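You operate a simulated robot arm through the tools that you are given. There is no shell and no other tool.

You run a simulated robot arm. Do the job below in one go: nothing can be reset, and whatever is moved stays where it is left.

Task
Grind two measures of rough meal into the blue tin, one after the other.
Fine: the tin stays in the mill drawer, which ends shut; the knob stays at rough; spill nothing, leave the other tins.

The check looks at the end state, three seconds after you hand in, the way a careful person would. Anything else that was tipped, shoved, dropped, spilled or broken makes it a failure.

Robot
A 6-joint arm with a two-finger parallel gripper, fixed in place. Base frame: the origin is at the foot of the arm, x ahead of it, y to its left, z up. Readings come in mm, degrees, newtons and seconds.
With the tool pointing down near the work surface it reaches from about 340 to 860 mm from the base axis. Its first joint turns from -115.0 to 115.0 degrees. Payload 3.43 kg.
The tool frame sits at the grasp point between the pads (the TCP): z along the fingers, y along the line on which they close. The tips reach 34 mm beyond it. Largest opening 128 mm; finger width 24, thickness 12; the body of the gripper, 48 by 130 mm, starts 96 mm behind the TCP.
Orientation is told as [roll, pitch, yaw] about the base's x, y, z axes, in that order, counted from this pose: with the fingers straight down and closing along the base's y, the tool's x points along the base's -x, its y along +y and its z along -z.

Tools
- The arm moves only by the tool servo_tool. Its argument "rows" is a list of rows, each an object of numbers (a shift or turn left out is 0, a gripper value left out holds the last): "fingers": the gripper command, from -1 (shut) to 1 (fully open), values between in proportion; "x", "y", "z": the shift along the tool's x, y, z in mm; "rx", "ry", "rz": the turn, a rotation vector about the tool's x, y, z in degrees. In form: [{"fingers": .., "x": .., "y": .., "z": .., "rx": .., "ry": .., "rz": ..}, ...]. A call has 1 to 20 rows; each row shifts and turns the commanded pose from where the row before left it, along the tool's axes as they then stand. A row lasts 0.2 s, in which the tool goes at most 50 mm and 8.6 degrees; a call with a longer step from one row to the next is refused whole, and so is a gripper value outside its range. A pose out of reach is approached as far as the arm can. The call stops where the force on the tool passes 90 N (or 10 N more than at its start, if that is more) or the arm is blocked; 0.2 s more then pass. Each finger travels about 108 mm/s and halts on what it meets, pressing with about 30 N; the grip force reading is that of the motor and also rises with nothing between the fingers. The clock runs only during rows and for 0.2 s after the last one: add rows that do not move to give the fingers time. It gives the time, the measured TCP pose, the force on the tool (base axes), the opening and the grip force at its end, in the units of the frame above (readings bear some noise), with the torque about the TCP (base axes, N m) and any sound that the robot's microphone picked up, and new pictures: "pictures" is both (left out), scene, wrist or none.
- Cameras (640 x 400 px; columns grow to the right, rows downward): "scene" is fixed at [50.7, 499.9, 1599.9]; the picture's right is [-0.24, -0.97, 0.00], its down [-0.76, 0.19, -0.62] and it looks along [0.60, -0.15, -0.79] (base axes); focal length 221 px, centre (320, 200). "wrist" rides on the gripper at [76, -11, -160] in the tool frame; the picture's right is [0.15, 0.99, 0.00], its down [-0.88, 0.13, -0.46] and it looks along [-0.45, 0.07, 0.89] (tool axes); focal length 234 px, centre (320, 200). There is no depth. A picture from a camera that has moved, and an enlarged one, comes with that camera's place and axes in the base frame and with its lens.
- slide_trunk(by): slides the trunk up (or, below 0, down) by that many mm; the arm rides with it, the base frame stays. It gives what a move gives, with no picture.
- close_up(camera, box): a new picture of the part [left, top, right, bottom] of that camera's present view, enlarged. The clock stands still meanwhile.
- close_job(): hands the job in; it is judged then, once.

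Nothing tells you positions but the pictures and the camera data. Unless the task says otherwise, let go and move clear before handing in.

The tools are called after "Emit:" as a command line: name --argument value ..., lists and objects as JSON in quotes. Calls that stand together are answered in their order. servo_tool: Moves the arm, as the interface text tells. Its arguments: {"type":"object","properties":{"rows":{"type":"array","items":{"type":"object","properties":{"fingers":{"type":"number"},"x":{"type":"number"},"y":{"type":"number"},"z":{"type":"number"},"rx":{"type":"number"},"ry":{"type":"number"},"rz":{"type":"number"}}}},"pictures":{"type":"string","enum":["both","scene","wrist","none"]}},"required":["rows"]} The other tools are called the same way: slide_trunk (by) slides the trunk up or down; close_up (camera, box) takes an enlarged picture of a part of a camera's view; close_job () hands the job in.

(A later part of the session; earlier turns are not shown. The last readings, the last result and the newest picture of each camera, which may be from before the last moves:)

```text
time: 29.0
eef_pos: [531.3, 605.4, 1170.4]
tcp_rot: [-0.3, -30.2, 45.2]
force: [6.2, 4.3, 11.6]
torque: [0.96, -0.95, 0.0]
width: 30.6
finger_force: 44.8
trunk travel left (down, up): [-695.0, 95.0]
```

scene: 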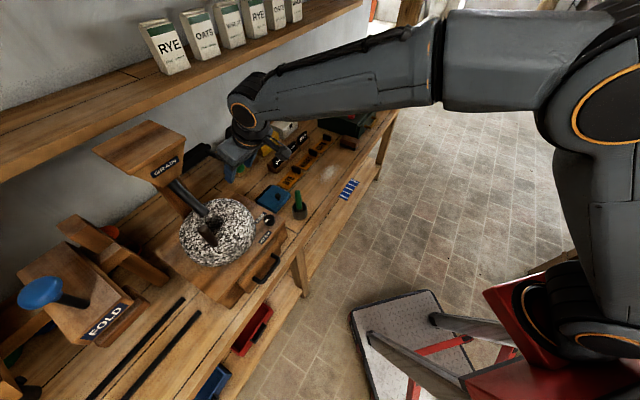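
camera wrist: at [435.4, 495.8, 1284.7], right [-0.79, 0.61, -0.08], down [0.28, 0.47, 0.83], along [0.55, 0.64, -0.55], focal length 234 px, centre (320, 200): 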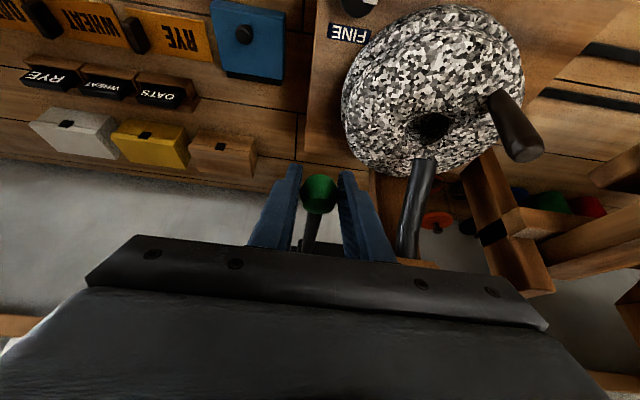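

The lever gives way with a light spring resistance of about 12 N. I'll follow its arc downward, turning the tool with it.

Emit:
servo_tool --rows '[{"z": 9.3, "x": 2.6, "ry": -5}, {"z": 9.3, "x": 2.6, "ry": -5}, {"z": 9.3, "x": 2.6, "ry": -5}, {}]' --pictures "both"

Emit:
close_up --camera "scene" --box '[150, 100, 310, 280]'

```text
time: 30.0
eef_pos: [535.6, 609.8, 1138.1]
tcp_rot: [-0.4, -44.8, 45.3]
force: [-21.3, -22.7, -14.2]
torque: [-0.7, 0.69, 0.0]
width: 31.4
finger_force: 45.3
trunk travel left (down, up): [-695.0, 95.0]
camera wrist: at [425.4, 485.7, 1199.6], right [-0.77, 0.63, -0.11], down [0.12, 0.31, 0.94], along [0.62, 0.71, -0.32], focal length 234 px, centre (320, 200)
```

scene: 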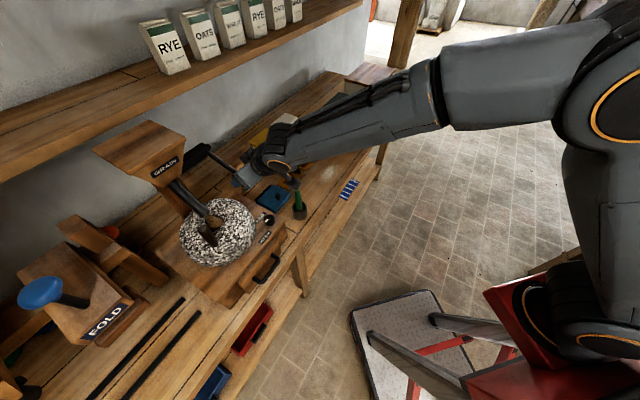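
wrist: 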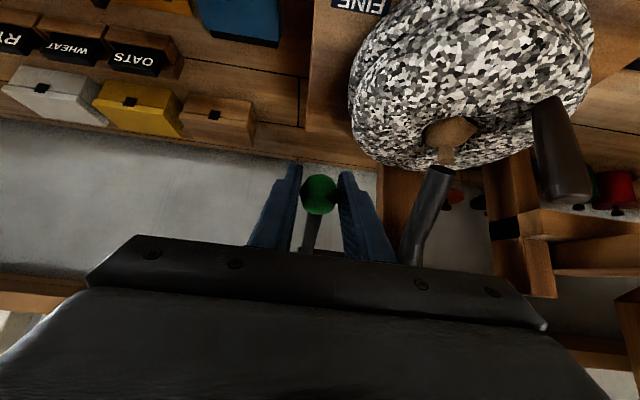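

```text
2.22 times, centred on (230, 190) of scene
camera zoom: at [50.7, 499.9, 1599.9], right [-0.24, -0.97, 0.0], down [-0.76, 0.19, -0.62], along [0.6, -0.15, -0.79], focal length 491 px, centre (520, 222)
```

zoom: 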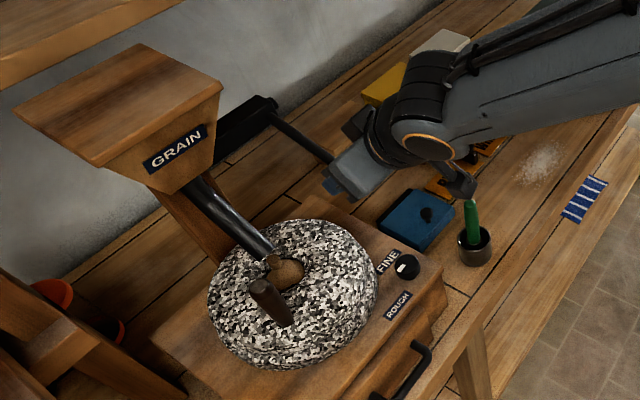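

Grain is now running from the chute into the stone's eye. I'll look closely before letting any more time pass.

Emit:
close_up --camera "wrist" --box '[380, 80, 540, 200]'

Emit:
close_up --camera "scene" --box '[190, 185, 260, 245]'

```text
3.33 times, centred on (460, 140) of wrist
camera zoom: at [425.4, 485.7, 1199.6], right [-0.77, 0.63, -0.11], down [0.12, 0.31, 0.94], along [0.62, 0.71, -0.32], focal length 781 px, centre (-147, 400)
```

zoom: 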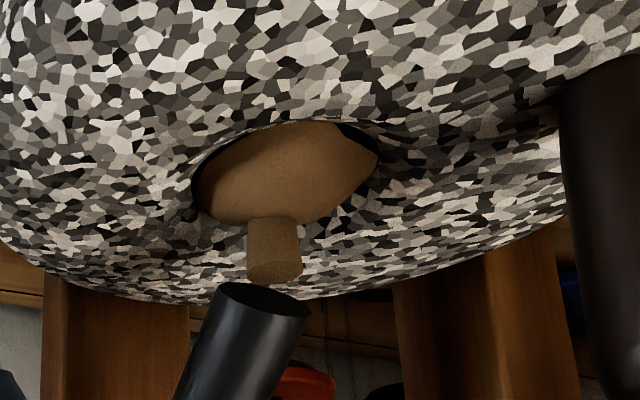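

```text
6.67 times, centred on (225, 215) of scene
camera zoom: at [50.7, 499.9, 1599.9], right [-0.24, -0.97, 0.0], down [-0.76, 0.19, -0.62], along [0.6, -0.15, -0.79], focal length 1473 px, centre (953, 100)
```

zoom: 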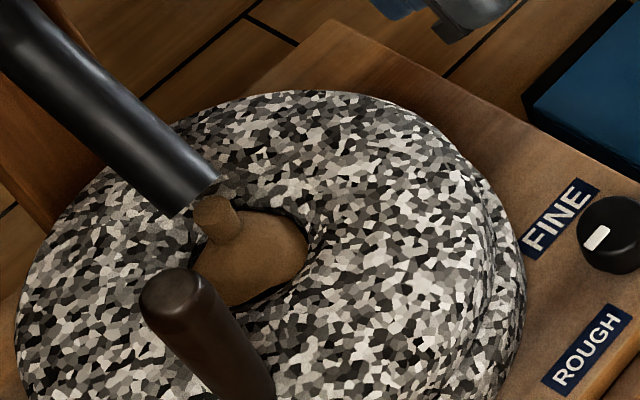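

One measure of grain has dropped into the eye. I'll bring the lever straight back up so no second measure follows.

Emit:
servo_tool --rows '[{"z": -9.04, "x": -3.4, "ry": 5}, {"z": -9.04, "x": -3.4, "ry": 5}, {"z": -9.04, "x": -3.4, "ry": 5}, {"z": -4.33, "x": -2.5}, {"z": -4.33, "x": -2.5}, {"z": -4.33, "x": -2.5}]' --pictures "both"

Emit:
close_up --camera "scene" --box '[190, 185, 260, 245]'

Emit:
close_up --camera "wrist" --box '[340, 80, 540, 220]'

```text
time: 31.4
eef_pos: [532.1, 604.8, 1182.3]
tcp_rot: [-0.4, -29.9, 45.3]
force: [4.0, 5.9, -8.4]
torque: [-0.91, 0.97, 0.01]
width: 30.8
finger_force: 44.8
trunk travel left (down, up): [-695.0, 95.0]
camera wrist: at [435.9, 496.3, 1283.4], right [-0.79, 0.61, -0.08], down [0.28, 0.47, 0.83], along [0.54, 0.64, -0.55], focal length 234 px, centre (320, 200)
```

scene: 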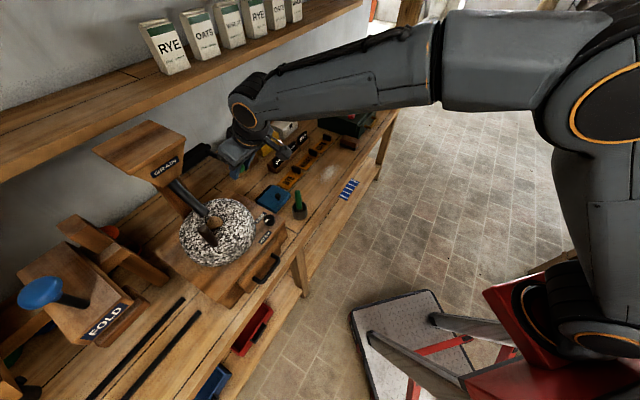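
wrist: 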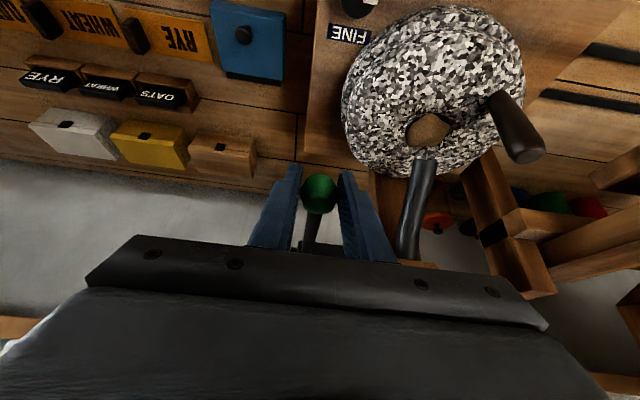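

```text
6.67 times, centred on (225, 215) of scene
camera zoom: at [50.7, 499.9, 1599.9], right [-0.24, -0.97, 0.0], down [-0.76, 0.19, -0.62], along [0.6, -0.15, -0.79], focal length 1473 px, centre (953, 100)
```

zoom: 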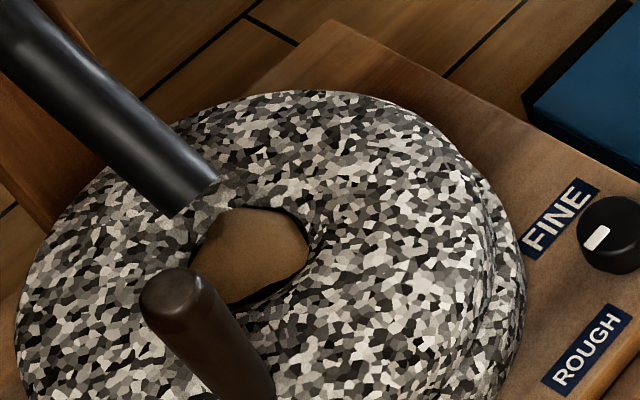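

```text
2.86 times, centred on (440, 150) of wrist
camera zoom: at [435.9, 496.3, 1283.4], right [-0.79, 0.61, -0.08], down [0.28, 0.47, 0.83], along [0.54, 0.64, -0.55], focal length 669 px, centre (-23, 343)
```

zoom: 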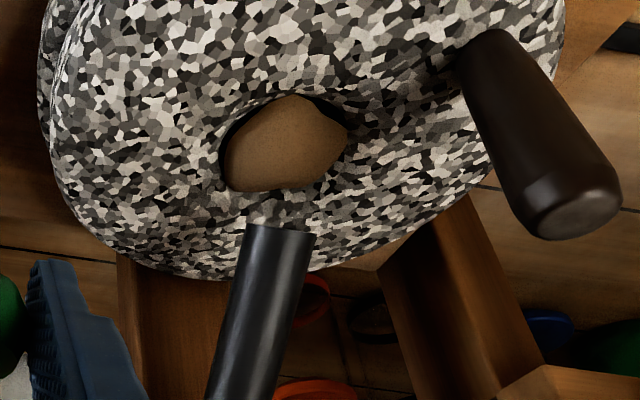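

One measure is in the eye and the flow has stopped. I'll let go of the lever, back out, and then work on turning the stone by its peg.

Emit:
servo_tool --rows '[{"fingers": 0.0}, {"fingers": 0.0}, {}, {"z": -25}, {"z": -30}, {"z": -30}, {"z": -30}, {}]' --pictures "both"

Emit:
close_up --camera "wrist" --box '[280, 0, 540, 240]'

Emit:
close_up --camera "scene" --box '[90, 110, 270, 290]'

```text
time: 33.2
eef_pos: [489.7, 565.5, 1284.8]
tcp_rot: [-0.3, -30.0, 45.2]
force: [0.4, -0.3, -0.1]
torque: [0.01, 0.03, 0.0]
width: 64.1
finger_force: 0.1
trunk travel left (down, up): [-695.0, 95.0]
camera wrist: at [394.5, 455.5, 1384.7], right [-0.79, 0.61, -0.08], down [0.28, 0.47, 0.83], along [0.55, 0.64, -0.55], focal length 234 px, centre (320, 200)
```

scene: 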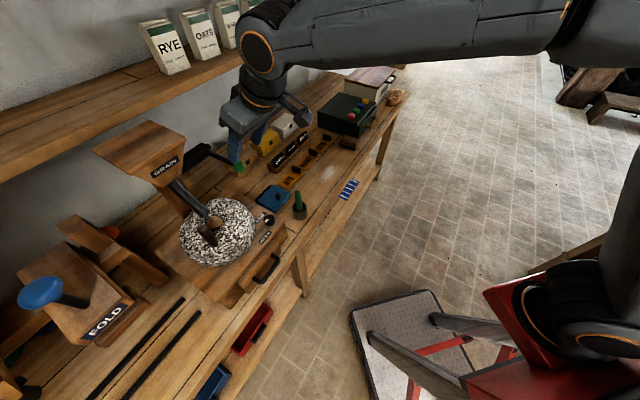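
wrist: 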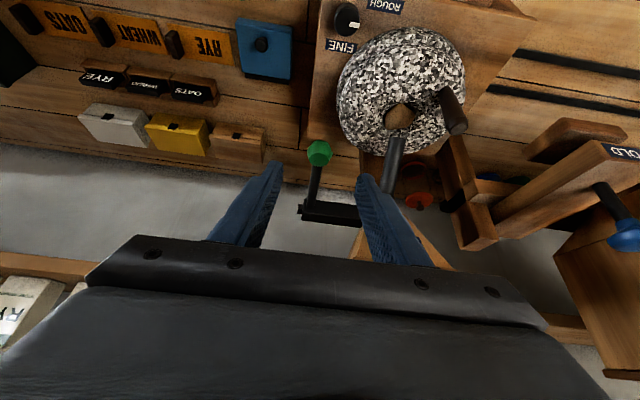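

```text
1.67 times, centred on (410, 120) of wrist
camera zoom: at [394.5, 455.5, 1384.7], right [-0.79, 0.61, -0.08], down [0.28, 0.47, 0.83], along [0.55, 0.64, -0.55], focal length 390 px, centre (170, 333)
```

zoom: 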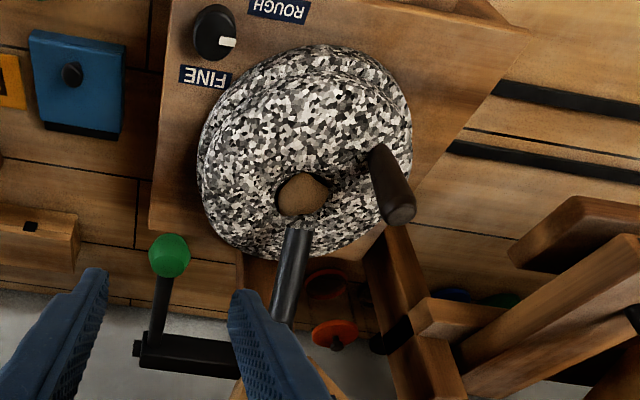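

```text
2.22 times, centred on (180, 200) of scene
camera zoom: at [50.7, 499.9, 1599.9], right [-0.24, -0.97, 0.0], down [-0.76, 0.19, -0.62], along [0.6, -0.15, -0.79], focal length 491 px, centre (631, 200)
```

zoom: 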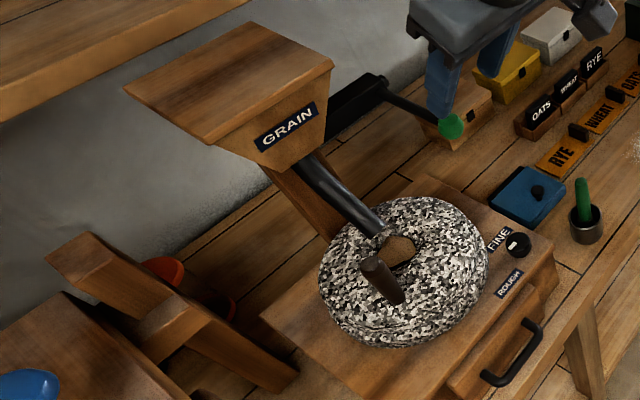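

The lever has sprung back level. I'll straighten up, move above the stone's peg, turn the pads along its path and take a look.

Emit:
servo_tool --rows '[{"ry": 7.5}, {"ry": 7.5}, {"ry": 7.5}, {"ry": 7.5}, {"y": 43, "x": -7}, {"y": 43, "x": -8}, {"y": 43, "x": -8}, {"y": 43, "x": -8}, {"rz": 7.2}, {"rz": 7.2}, {"rz": 7.2}, {"rz": 7.2}, {"rz": 7.2}, {"z": 40}, {"z": 40}, {"z": 15}, {}]' --pictures "both"

Emit:
close_up --camera "wrist" --box '[220, 120, 460, 260]'

Emit:
close_up --camera "scene" --box '[120, 110, 300, 290]'

```text
time: 36.8
eef_pos: [385.7, 681.3, 1179.0]
tcp_rot: [-0.3, -0.2, 9.0]
force: [0.2, 1.0, 0.0]
torque: [-0.03, 0.0, -0.02]
width: 64.0
finger_force: 0.2
out of reach, approached as far as the arm can: row 7, 8
trunk travel left (down, up): [-695.0, 95.0]
camera wrist: at [312.2, 659.7, 1338.1], right [-0.3, 0.95, 0.0], down [0.85, 0.27, 0.46], along [0.44, 0.13, -0.89], focal length 234 px, centre (320, 200)
```

scene: 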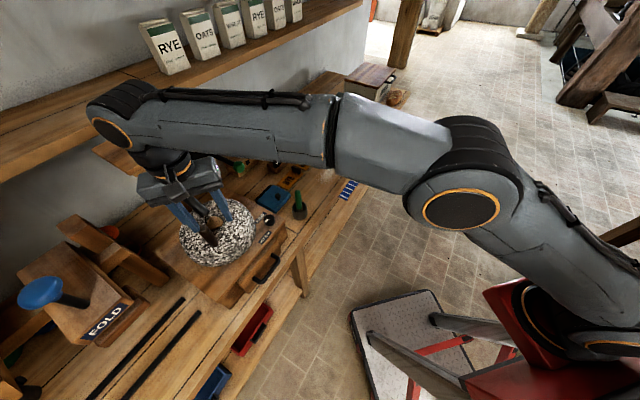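
wrist: 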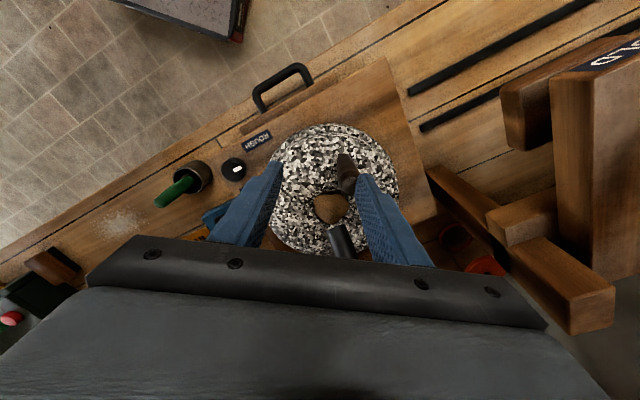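

```text
2.67 times, centred on (340, 190) of wrist
camera zoom: at [312.2, 659.7, 1338.1], right [-0.3, 0.95, 0.0], down [0.85, 0.27, 0.46], along [0.44, 0.13, -0.89], focal length 624 px, centre (267, 227)
```

zoom: 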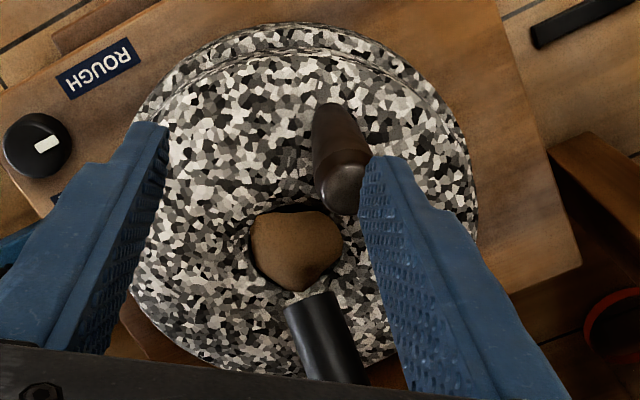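

```text
2.22 times, centred on (210, 200) of scene
camera zoom: at [50.7, 499.9, 1599.9], right [-0.24, -0.97, 0.0], down [-0.76, 0.19, -0.62], along [0.6, -0.15, -0.79], focal length 491 px, centre (564, 200)
```

zoom: 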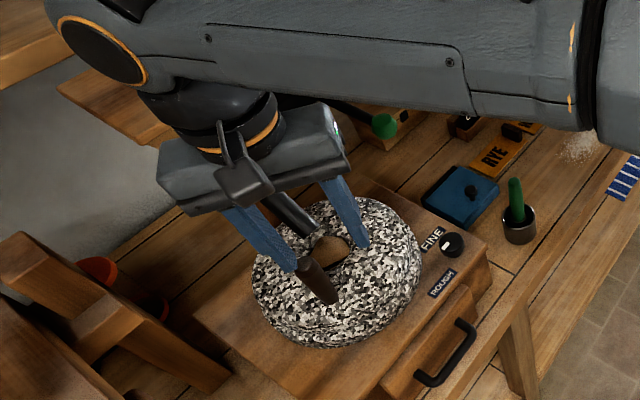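

The peg stands near (390, 708) with its top at about 1131. Coming straight down is at the edge of reach, so I'll back off, tilt 60° and approach it from the front with the fingers astride.

Emit:
servo_tool --rows '[{"rz": -7.2}, {"rz": -7.2}, {"rz": -7.2}, {"rz": -7.2}, {"rz": -7.2}, {"x": 35}, {"x": 35}, {"x": 35}, {"ry": -7.5, "y": 2}, {"ry": -7.5, "y": 2}, {"ry": -7.5, "y": 2}, {"ry": -7.5, "y": 2}, {"ry": -7.5, "y": 2}, {"ry": -7.5, "y": 2}, {"ry": -7.5, "y": 2}, {"ry": -7.5, "y": 2}, {}]' --pictures "both"

Emit:
close_up --camera "wrist" --box '[200, 60, 460, 250]'

```text
time: 40.4
eef_pos: [300.2, 616.5, 1178.8]
tcp_rot: [-0.6, -60.0, 45.5]
force: [-0.2, -0.3, -0.2]
torque: [0.02, -0.02, 0.01]
width: 64.0
finger_force: 0.1
trunk travel left (down, up): [-695.0, 95.0]
camera wrist: at [183.6, 485.7, 1192.5], right [-0.75, 0.65, -0.13], down [-0.06, 0.13, 0.99], along [0.66, 0.75, -0.05], focal length 234 px, centre (320, 200)
```

scene: 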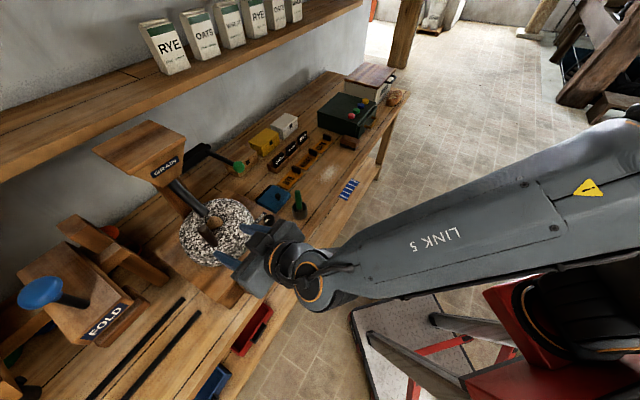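
wrist: 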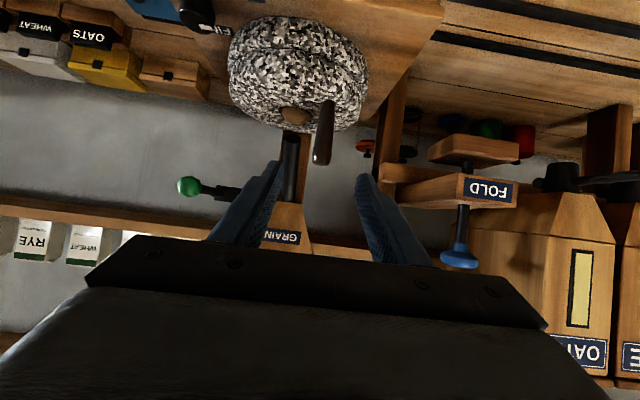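

```text
2.11 times, centred on (330, 155) of wrist
camera zoom: at [183.6, 485.7, 1192.5], right [-0.75, 0.65, -0.13], down [-0.06, 0.13, 0.99], along [0.66, 0.75, -0.05], focal length 493 px, centre (299, 295)
```

zoom: 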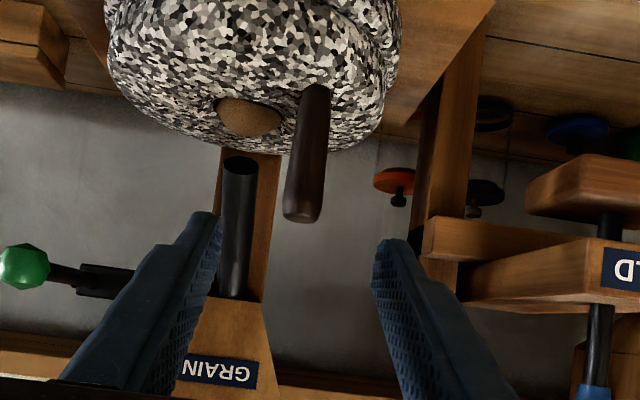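

The peg is upright at roughly m 770, e 227 along and across the diagonal, about 25 mm thick, from z 1052 to 1131. I'll lower to its height and slide the open fingers around it.

Emit:
servo_tool --rows '[{"z": 13.2, "x": 22.8, "y": 1}, {"z": 13.2, "x": 22.8, "y": 1}, {"z": 13, "x": 22.6, "y": 1}, {"z": 21, "x": -12}, {"z": 21, "x": -12}, {"z": 21, "x": -12}, {"z": 21, "x": -12}, {"z": 20, "x": -12}, {}]' --pictures "both"

Emit:
close_up --camera "wrist" --box '[200, 60, 460, 250]'

Emit:
close_up --camera "scene" --box '[150, 150, 330, 290]'

```text
time: 42.4
eef_pos: [383.0, 703.9, 1100.0]
tcp_rot: [-0.5, -60.0, 45.6]
force: [-0.3, -0.6, 0.2]
torque: [-0.01, -0.02, 0.0]
width: 64.0
finger_force: 0.0
trunk travel left (down, up): [-695.0, 95.0]
camera wrist: at [266.2, 572.4, 1113.6], right [-0.75, 0.65, -0.13], down [-0.06, 0.13, 0.99], along [0.66, 0.75, -0.05], focal length 234 px, centre (320, 200)
```

scene: 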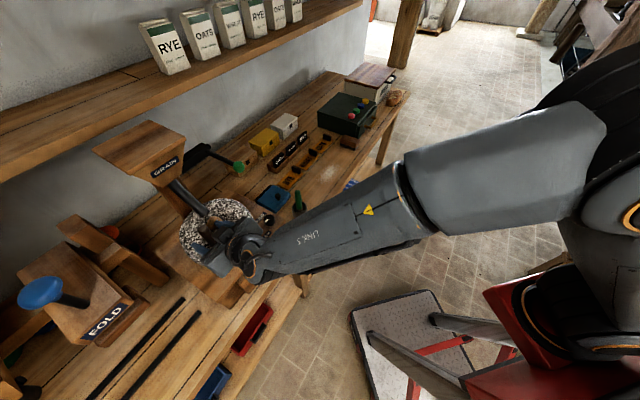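
wrist: 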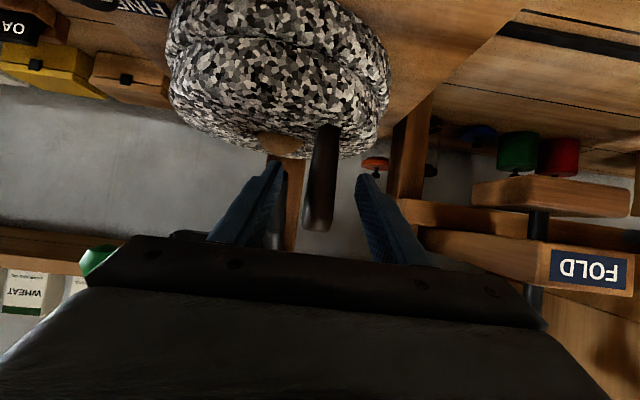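

```text
2.11 times, centred on (330, 155) of wrist
camera zoom: at [266.2, 572.4, 1113.6], right [-0.75, 0.65, -0.13], down [-0.06, 0.13, 0.99], along [0.66, 0.75, -0.05], focal length 493 px, centre (299, 295)
```

zoom: 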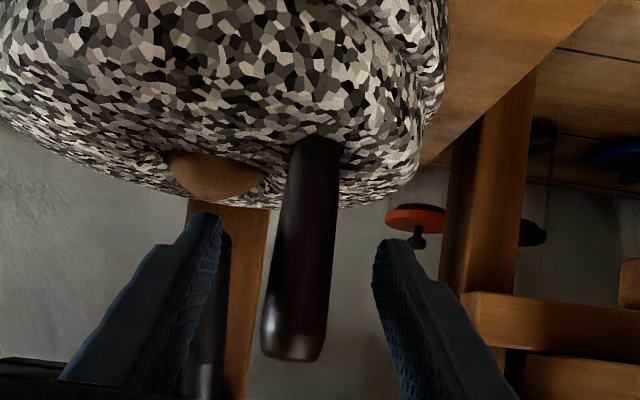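

```text
2.86 times, centred on (240, 220) of scene
camera zoom: at [50.7, 499.9, 1599.9], right [-0.24, -0.97, 0.0], down [-0.76, 0.19, -0.62], along [0.6, -0.15, -0.79], focal length 631 px, centre (549, 143)
```

zoom: 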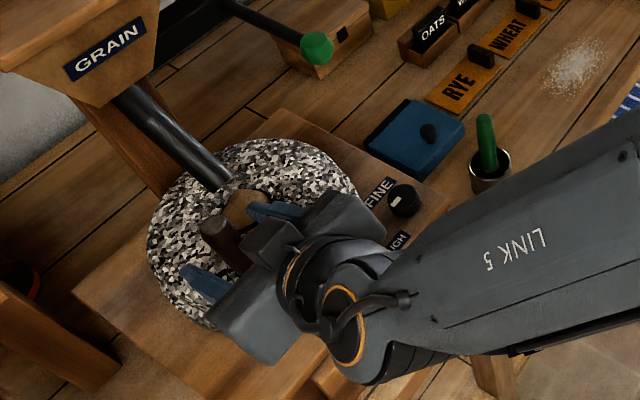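

The peg is between the fingers but a little ahead of the grasp point, so I'll advance about 14 mm more and close.

Emit:
servo_tool --rows '[{"z": 12.1, "x": -7}, {"fingers": -1}, {}, {}, {}]' --pictures "both"

Emit:
close_up --camera "wrist" --box '[200, 60, 460, 250]'

```text
time: 43.6
eef_pos: [392.8, 713.0, 1098.2]
tcp_rot: [-0.5, -60.0, 45.6]
force: [-5.6, -1.1, -1.5]
torque: [-0.13, 0.18, -0.01]
width: 25.2
finger_force: 45.3
trunk travel left (down, up): [-695.0, 95.0]
camera wrist: at [275.3, 582.4, 1113.7], right [-0.75, 0.65, -0.13], down [-0.06, 0.13, 0.99], along [0.66, 0.75, -0.06], focal length 234 px, centre (320, 200)
```

scene: 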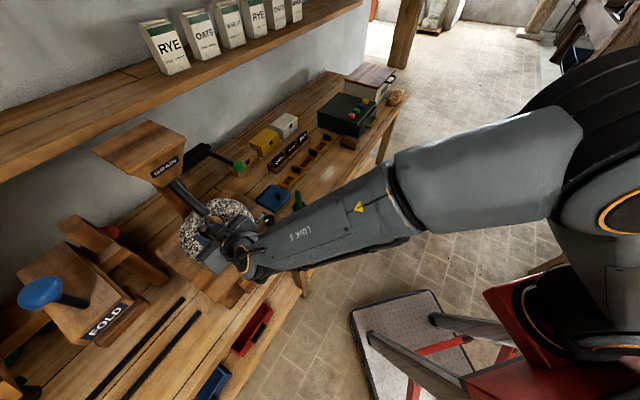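
wrist: 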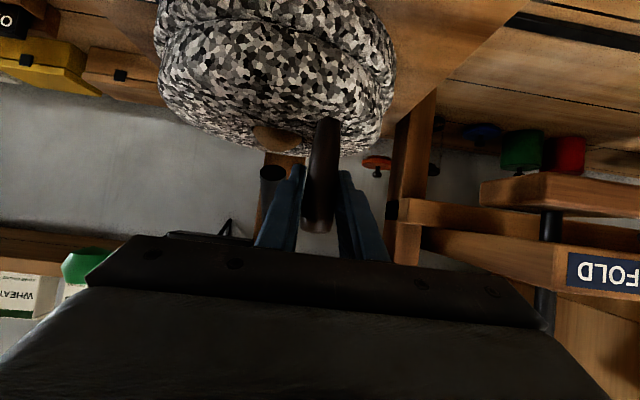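

```text
2.11 times, centred on (330, 155) of wrist
camera zoom: at [275.3, 582.4, 1113.7], right [-0.75, 0.65, -0.13], down [-0.06, 0.13, 0.99], along [0.66, 0.75, -0.06], focal length 493 px, centre (299, 295)
```

zoom: 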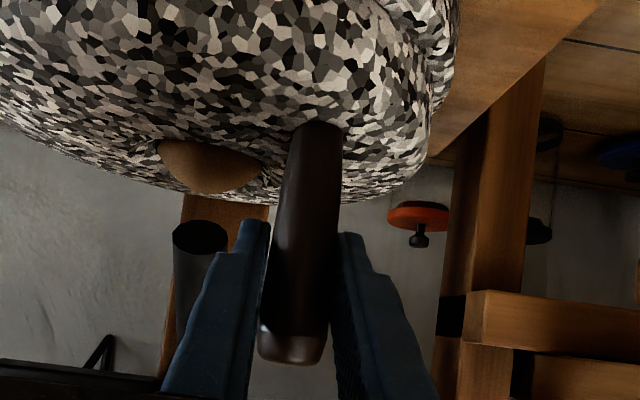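

I have the peg gripped, with the pads 25 mm apart. I'll try a small turn of the stone and watch the force.

Emit:
servo_tool --rows '[{"z": -3.4, "x": 2, "y": -4.5}, {"z": -3.4, "x": 2, "y": -4.5}, {"z": -3.2, "x": 1.9, "y": -4.8}]' --pictures "wrist"

```text
time: 44.4
eef_pos: [394.2, 695.5, 1100.0]
tcp_rot: [-0.7, -60.0, 45.7]
force: [-13.1, 6.2, -1.3]
torque: [-0.2, 0.07, 0.61]
width: 24.6
finger_force: 44.7
trunk travel left (down, up): [-695.0, 95.0]
camera wrist: at [276.7, 565.4, 1113.7], right [-0.75, 0.65, -0.13], down [-0.06, 0.13, 0.99], along [0.66, 0.75, -0.06], focal length 234 px, centre (320, 200)
```

wrist: 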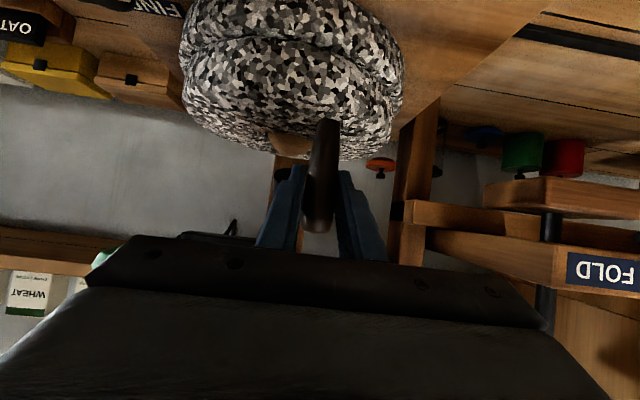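

The stone turns easily, at about 10 N. The circle fits a centre near m 837, e 180 with a radius of 72 mm, so I'll continue along it and watch the grain level.

Emit:
servo_tool --rows '[{"z": -1.5, "x": 0.85, "y": -9.8}, {"z": -2.1, "x": 1.2, "y": -9.7}, {"z": -0.95, "x": 0.55, "y": -10}, {"z": 0.35, "x": -0.2, "y": -10}, {"z": 1.5, "x": -0.85, "y": -9.9}, {"z": 2.7, "x": -1.55, "y": -9.6}, {"z": 3.8, "x": -2.2, "y": -9.0}]' --pictures "both"

Emit:
close_up --camera "wrist" --box '[200, 60, 460, 250]'

Emit:
close_up --camera "scene" --box '[150, 170, 290, 270]'

```text
time: 46.0
eef_pos: [445.6, 651.4, 1098.4]
tcp_rot: [-0.6, -60.0, 45.5]
force: [-8.3, 1.5, -10.4]
torque: [0.02, 0.01, 0.5]
width: 25.2
finger_force: 44.8
trunk travel left (down, up): [-695.0, 95.0]
camera wrist: at [328.8, 520.1, 1114.0], right [-0.75, 0.65, -0.13], down [-0.06, 0.13, 0.99], along [0.66, 0.75, -0.06], focal length 234 px, centre (320, 200)
```

scene: 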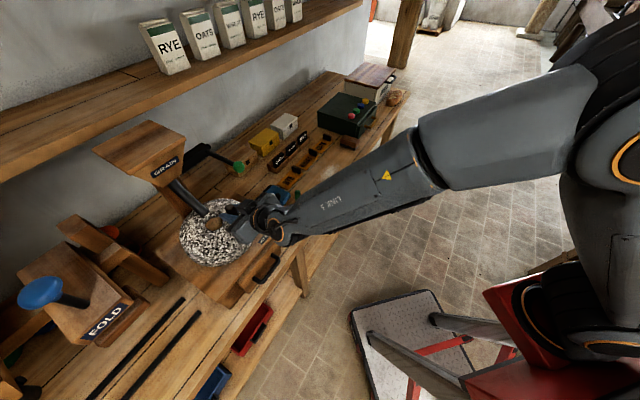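
wrist: 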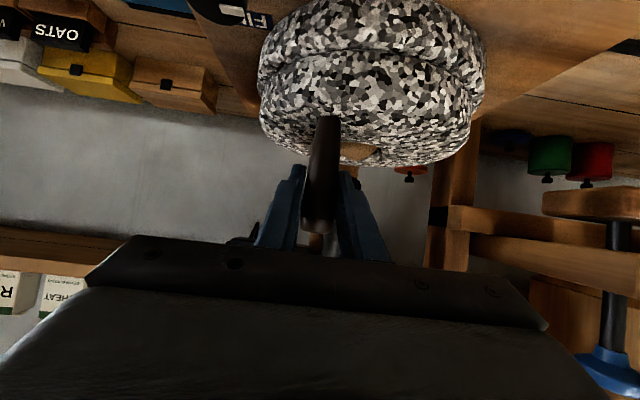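

```text
2.11 times, centred on (330, 155) of wrist
camera zoom: at [328.8, 520.1, 1114.0], right [-0.75, 0.65, -0.13], down [-0.06, 0.13, 0.99], along [0.66, 0.75, -0.06], focal length 493 px, centre (299, 295)
```

zoom: 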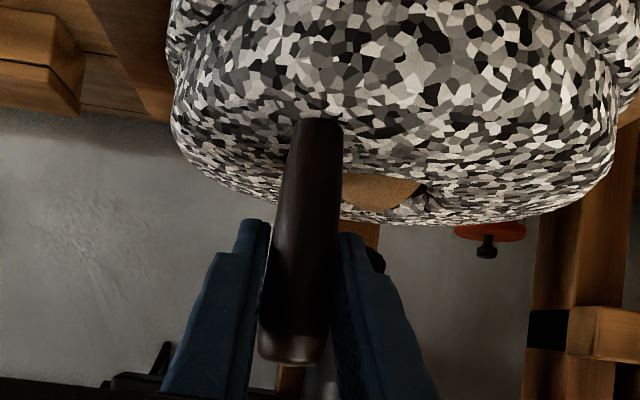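

```text
4.00 times, centred on (220, 220) of scene
camera zoom: at [50.7, 499.9, 1599.9], right [-0.24, -0.97, 0.0], down [-0.76, 0.19, -0.62], along [0.6, -0.15, -0.79], focal length 884 px, centre (720, 120)
```

zoom: 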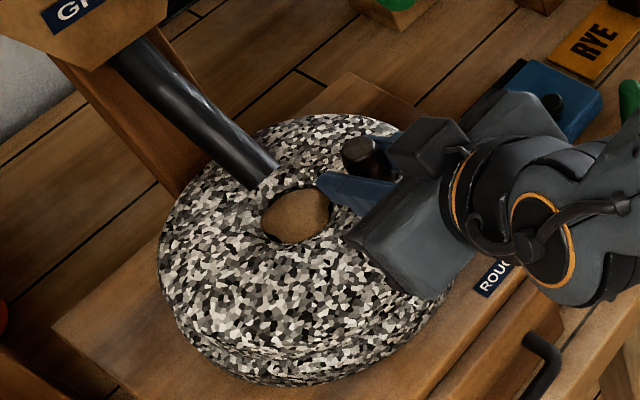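

Emit:
servo_tool --rows '[{"z": 4.9, "x": -2.85, "y": -8.3}, {"z": 5.8, "x": -3.35, "y": -7.5}, {"z": 6.7, "x": -3.85, "y": -6.4}, {"z": 7.4, "x": -4.25, "y": -5.4}, {"z": 8, "x": -4.6, "y": -4.1}]' --pictures "both"

Emit:
close_up --camera "scene" --box '[150, 170, 290, 270]'

Emit:
close_up --camera "wrist" --box '[200, 60, 460, 250]'

```text
time: 47.2
eef_pos: [475.4, 663.9, 1100.1]
tcp_rot: [-1.1, -59.7, 47.5]
force: [-73.3, 26.2, 11.2]
torque: [-0.98, -0.71, -1.32]
width: 25.5
finger_force: 45.2
trunk travel left (down, up): [-695.0, 95.0]
stopped in row 5: the force on the tool passed its limit at 113 N (the readings are from after the stop); the commanded pose is now the measured one
camera wrist: at [362.3, 529.7, 1115.6], right [-0.77, 0.63, -0.14], down [-0.07, 0.13, 0.99], along [0.64, 0.77, -0.06], focal length 234 px, centre (320, 200)
```

scene: 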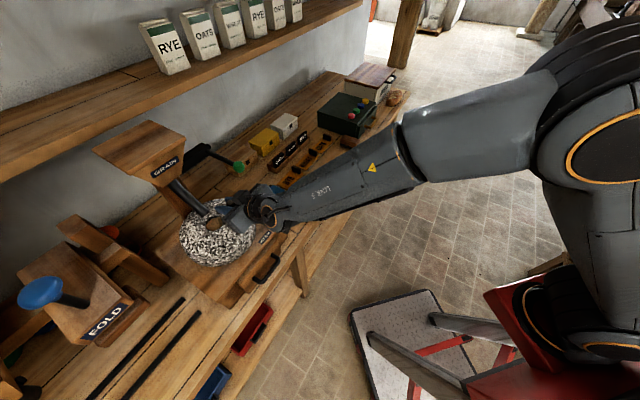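
wrist: 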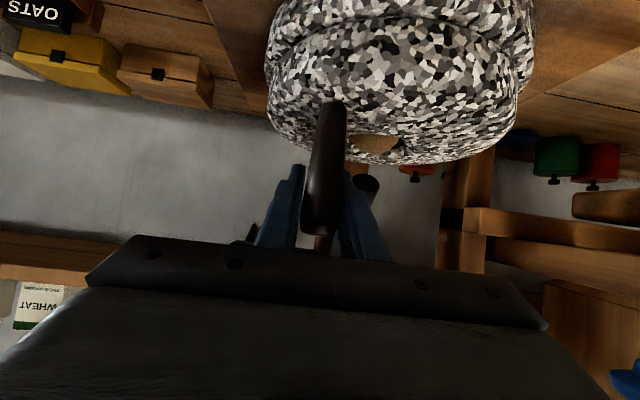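

```text
4.00 times, centred on (220, 220) of scene
camera zoom: at [50.7, 499.9, 1599.9], right [-0.24, -0.97, 0.0], down [-0.76, 0.19, -0.62], along [0.6, -0.15, -0.79], focal length 884 px, centre (720, 120)
```

zoom: 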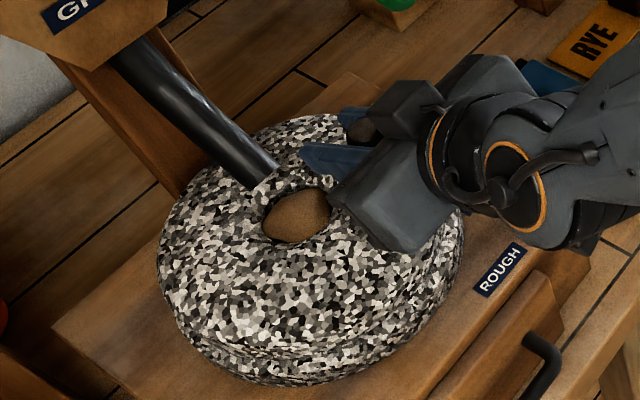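

```text
2.11 times, centred on (330, 155) of wrist
camera zoom: at [362.3, 529.7, 1115.6], right [-0.77, 0.63, -0.14], down [-0.07, 0.13, 0.99], along [0.64, 0.77, -0.06], focal length 493 px, centre (299, 295)
```

zoom: 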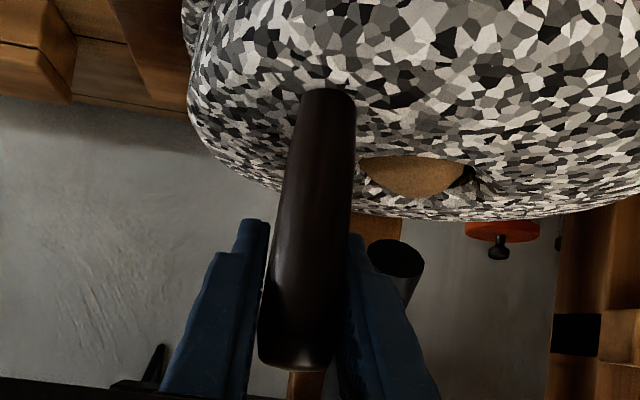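

The pads slid along the peg once it had to move away from me. The peg is now near m 783, e 131, so the radius really is about 72 mm. I'll loosen to a cage grip and re-centre, then sweep the peg back across the near arc and compare the grain.

Emit:
servo_tool --rows '[{"fingers": -0.5}, {"rx": 1.7, "rz": 1.0}, {"z": -9.5, "x": 5.5, "y": -0.5}, {"z": -9.4, "x": 5.4, "y": -0.5}, {"z": -4.1, "x": 2.35, "y": 5.9}, {"z": -4.7, "x": 2.7, "y": 8.5}, {"z": -3.55, "x": 2.05, "y": 9.2}, {"z": -2.35, "x": 1.35, "y": 9.6}, {"z": -1.2, "x": 0.7, "y": 10}, {"y": 10}, {"z": 1.2, "x": -0.7, "y": 10}, {"z": 2.35, "x": -1.35, "y": 9.6}, {"z": 3.55, "x": -2.05, "y": 9.2}, {"z": 4.7, "x": -2.7, "y": 8.5}, {"z": 4.1, "x": -2.35, "y": 5.9}]' --pictures "both"

Emit:
close_up --camera "scene" --box '[150, 170, 290, 270]'

Emit:
close_up --camera "wrist" --box '[200, 60, 460, 250]'

```text
time: 50.4
eef_pos: [407.1, 711.4, 1098.3]
tcp_rot: [-0.6, -59.7, 44.0]
force: [0.1, -0.1, 0.5]
torque: [0.0, 0.01, 0.02]
width: 32.0
finger_force: 0.1
trunk travel left (down, up): [-695.0, 95.0]
camera wrist: at [286.7, 582.7, 1113.9], right [-0.73, 0.67, -0.13], down [-0.06, 0.13, 0.99], along [0.68, 0.73, -0.06], focal length 234 px, centre (320, 200)
```

scene: 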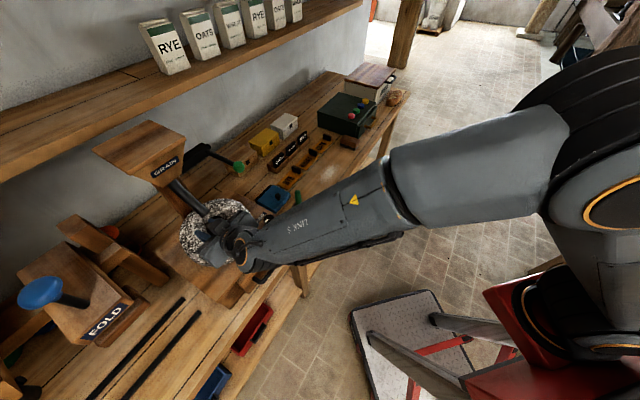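
wrist: 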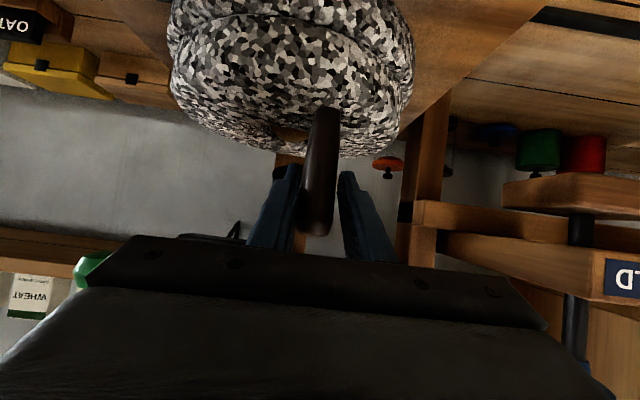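

```text
4.00 times, centred on (220, 220) of scene
camera zoom: at [50.7, 499.9, 1599.9], right [-0.24, -0.97, 0.0], down [-0.76, 0.19, -0.62], along [0.6, -0.15, -0.79], focal length 884 px, centre (720, 120)
```

zoom: 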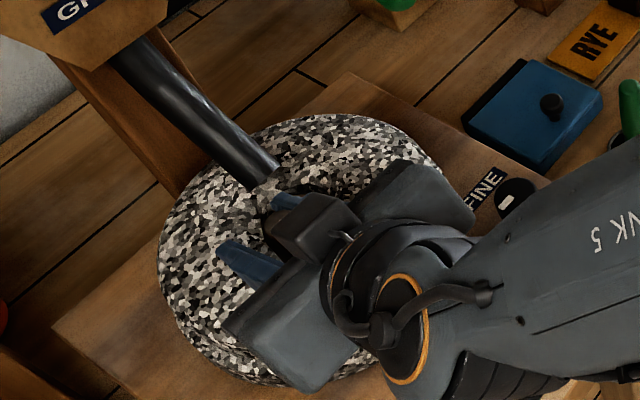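

```text
2.11 times, centred on (330, 155) of wrist
camera zoom: at [286.7, 582.7, 1113.9], right [-0.73, 0.67, -0.13], down [-0.06, 0.13, 0.99], along [0.68, 0.73, -0.06], focal length 493 px, centre (299, 295)
```

zoom: 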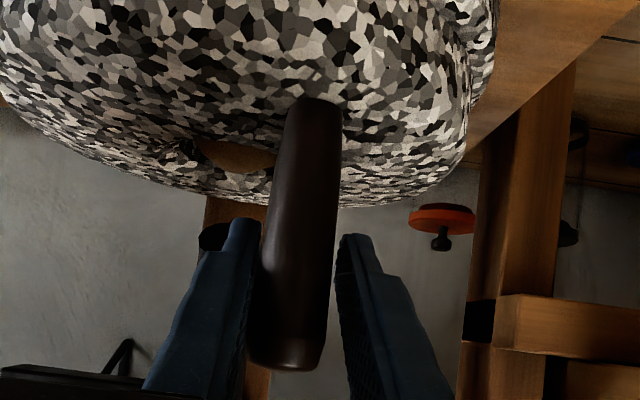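

The grain in the eye looks a little lower. I'll sweep back and forth again in the loose cage and compare.

Emit:
servo_tool --rows '[{"z": -10.6, "x": 6.1, "y": -1}, {"z": -3.55, "x": 2.05, "y": -9.2}, {"z": -2.35, "x": 1.35, "y": -9.6}, {"z": -1.2, "x": 0.7, "y": -10}, {"y": -10}, {"z": 1.2, "x": -0.7, "y": -10}, {"z": 2.35, "x": -1.35, "y": -9.6}, {"z": 3.55, "x": -2.05, "y": -9.2}, {"z": 4.7, "x": -2.7, "y": -8.5}, {"z": 4.1, "x": -2.35, "y": -5.9}, {"z": 4.1, "x": -2.35, "y": -3}]' --pictures "both"

Emit:
close_up --camera "scene" --box '[170, 180, 270, 250]'

Emit:
close_up --camera "wrist" --box '[200, 60, 460, 250]'

```text
time: 52.8
eef_pos: [468.3, 650.4, 1098.9]
tcp_rot: [-0.7, -59.7, 44.1]
force: [-0.6, 0.6, 0.3]
torque: [0.0, -0.01, 0.01]
width: 32.6
finger_force: 0.5
trunk travel left (down, up): [-695.0, 95.0]
camera wrist: at [347.9, 522.2, 1114.4], right [-0.73, 0.67, -0.13], down [-0.06, 0.13, 0.99], along [0.68, 0.73, -0.06], focal length 234 px, centre (320, 200)
```

scene: 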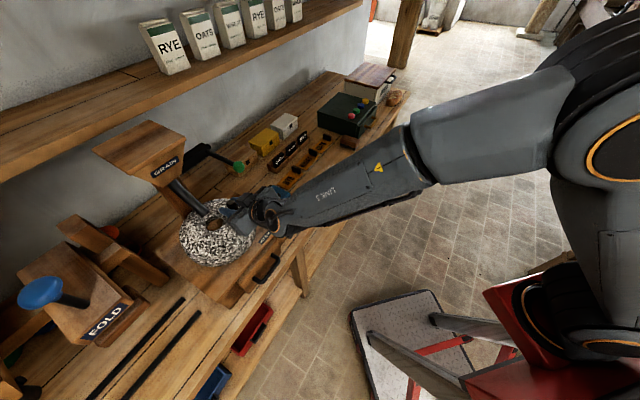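
wrist: 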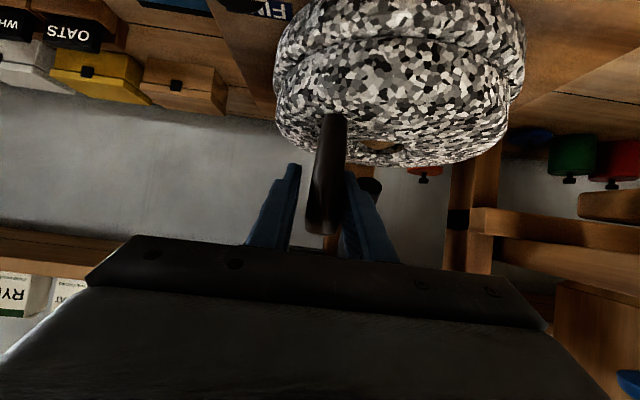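

```text
5.71 times, centred on (220, 215) of scene
camera zoom: at [50.7, 499.9, 1599.9], right [-0.24, -0.97, 0.0], down [-0.76, 0.19, -0.62], along [0.6, -0.15, -0.79], focal length 1263 px, centre (891, 114)
```

zoom: 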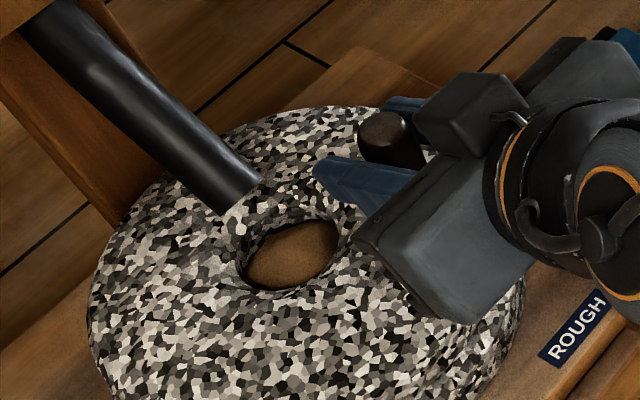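

```text
2.11 times, centred on (330, 155) of wrist
camera zoom: at [347.9, 522.2, 1114.4], right [-0.73, 0.67, -0.13], down [-0.06, 0.13, 0.99], along [0.68, 0.73, -0.06], focal length 493 px, centre (299, 295)
```

zoom: 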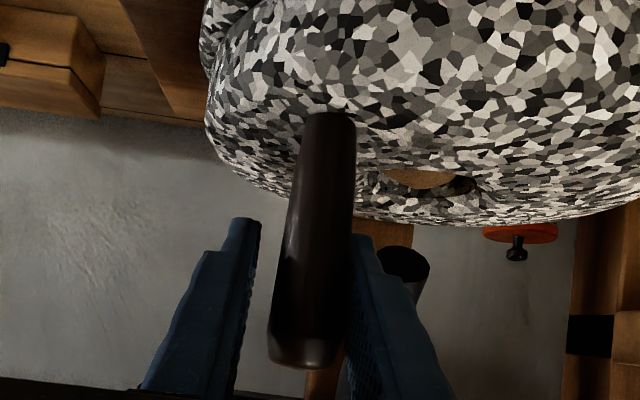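

The grain has clearly sunk in the eye, so swinging the stone both ways does grind. I'll continue with a full back-and-forth.

Emit:
servo_tool --rows '[{"z": -6.1, "x": 3.5, "y": 6}, {"z": -4.8, "x": 2.75, "y": 10.5}, {"z": -3.9, "x": 2.25, "y": 12}, {"z": -1.7, "x": 1, "y": 12.5}, {"y": 12.5}, {"z": 1.7, "x": -1, "y": 12.5}, {"z": 3.9, "x": -2.25, "y": 12}, {"z": 4.8, "x": -2.75, "y": 10.5}, {"z": 6.1, "x": -3.5, "y": 7}, {"z": -6.1, "x": 3.5, "y": -6}, {"z": -4.8, "x": 2.75, "y": -10.5}, {"z": -3.9, "x": 2.25, "y": -12}, {"z": -1.7, "x": 1, "y": -12.5}, {"y": -12.5}, {"z": 1.7, "x": -1, "y": -12.5}, {"z": 3.9, "x": -2.25, "y": -12}, {"z": 4.8, "x": -2.75, "y": -10.5}, {"z": 6.1, "x": -3.5, "y": -7}]' --pictures "scene"

Emit:
close_up --camera "scene" --box '[170, 180, 270, 250]'

```text
time: 56.6
eef_pos: [467.3, 650.1, 1099.7]
tcp_rot: [-0.5, -59.8, 44.0]
force: [-1.2, -0.6, 0.4]
torque: [-0.01, 0.01, -0.03]
width: 32.6
finger_force: 0.4
trunk travel left (down, up): [-695.0, 95.0]
```

scene: 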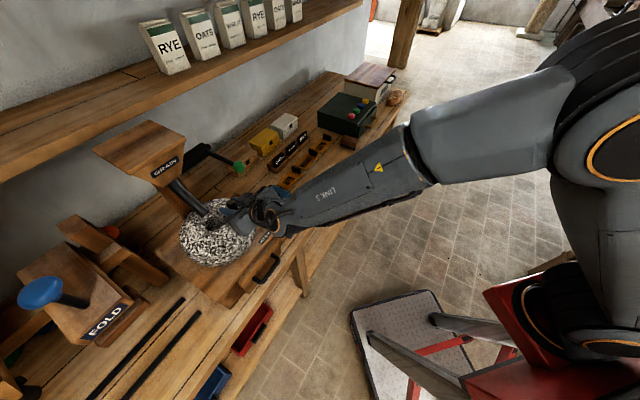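

```text
5.71 times, centred on (220, 215) of scene
camera zoom: at [50.7, 499.9, 1599.9], right [-0.24, -0.97, 0.0], down [-0.76, 0.19, -0.62], along [0.6, -0.15, -0.79], focal length 1263 px, centre (891, 114)
```

zoom: 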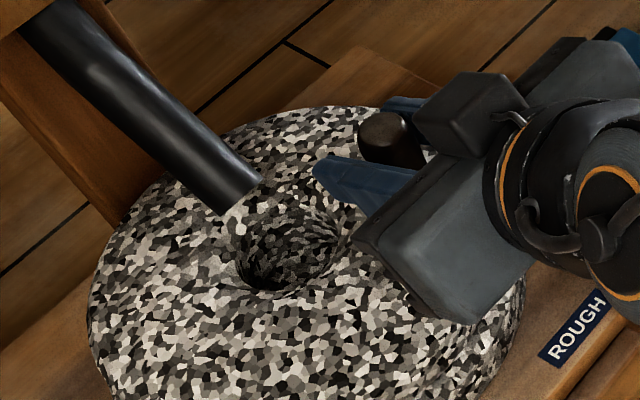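

The eye is empty, so the first measure is ground. I'll release the peg, back out, and line up on the lever ball again for the second measure.

Emit:
servo_tool --rows '[{"fingers": 0.0}, {"z": -20, "x": 11.5}, {"z": -30, "x": 17.3}, {"z": -30, "x": 17.3, "rx": -0.87, "rz": -0.5}, {"z": -30, "x": 17.3}, {"z": -14, "x": -24, "y": -25}, {"z": -14, "x": -24, "y": -25}, {"z": -13.5, "x": -24, "y": -24}, {}]' --pictures "both"

Emit:
close_up --camera "wrist" --box '[220, 60, 480, 250]'

Emit:
close_up --camera "scene" --box '[150, 150, 330, 290]'

```text
time: 58.6
eef_pos: [427.6, 508.8, 1183.0]
tcp_rot: [-0.6, -59.7, 45.2]
force: [-0.1, 0.2, -0.7]
torque: [0.0, 0.0, -0.01]
width: 64.2
finger_force: 0.1
trunk travel left (down, up): [-695.0, 95.0]
camera wrist: at [310.6, 378.5, 1198.8], right [-0.75, 0.65, -0.13], down [-0.06, 0.13, 0.99], along [0.66, 0.75, -0.06], focal length 234 px, centre (320, 200)
```

scene: 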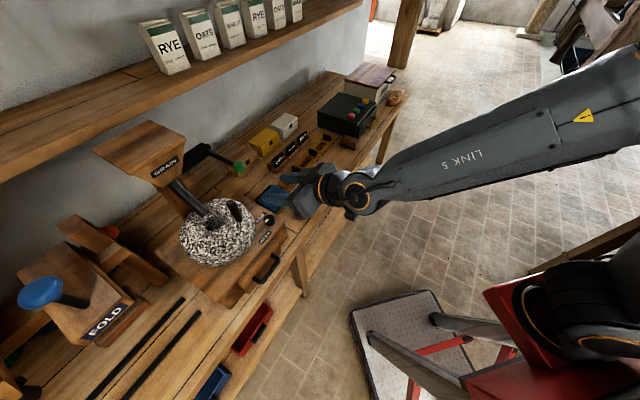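
wrist: 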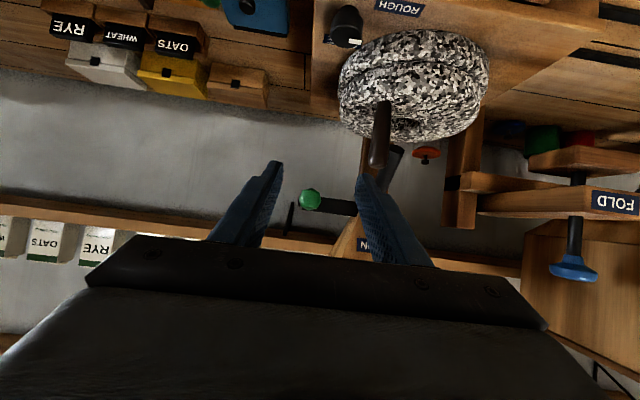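

```text
2.11 times, centred on (350, 155) of wrist
camera zoom: at [310.6, 378.5, 1198.8], right [-0.75, 0.65, -0.13], down [-0.06, 0.13, 0.99], along [0.66, 0.75, -0.06], focal length 493 px, centre (257, 295)
```

zoom: 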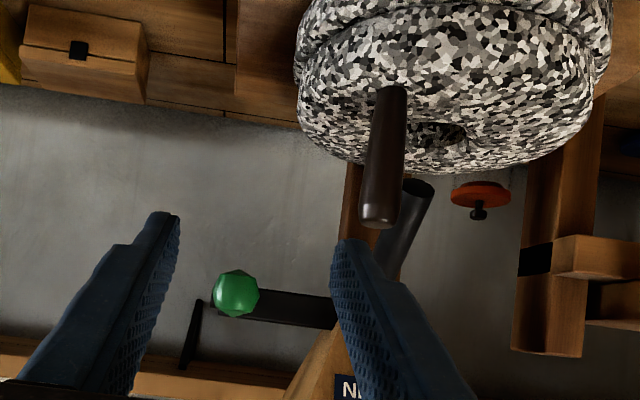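

```text
2.86 times, centred on (240, 220) of scene
camera zoom: at [50.7, 499.9, 1599.9], right [-0.24, -0.97, 0.0], down [-0.76, 0.19, -0.62], along [0.6, -0.15, -0.79], focal length 631 px, centre (549, 143)
```

zoom: 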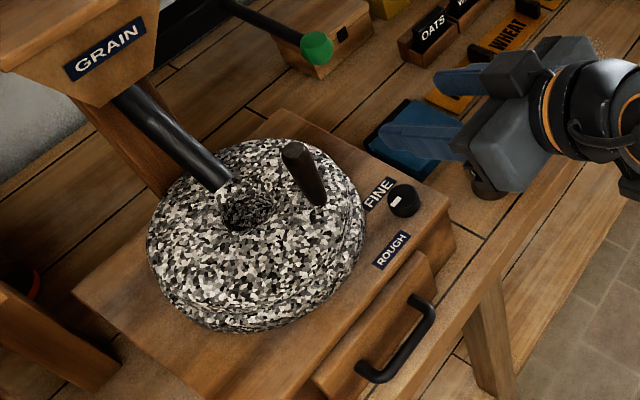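

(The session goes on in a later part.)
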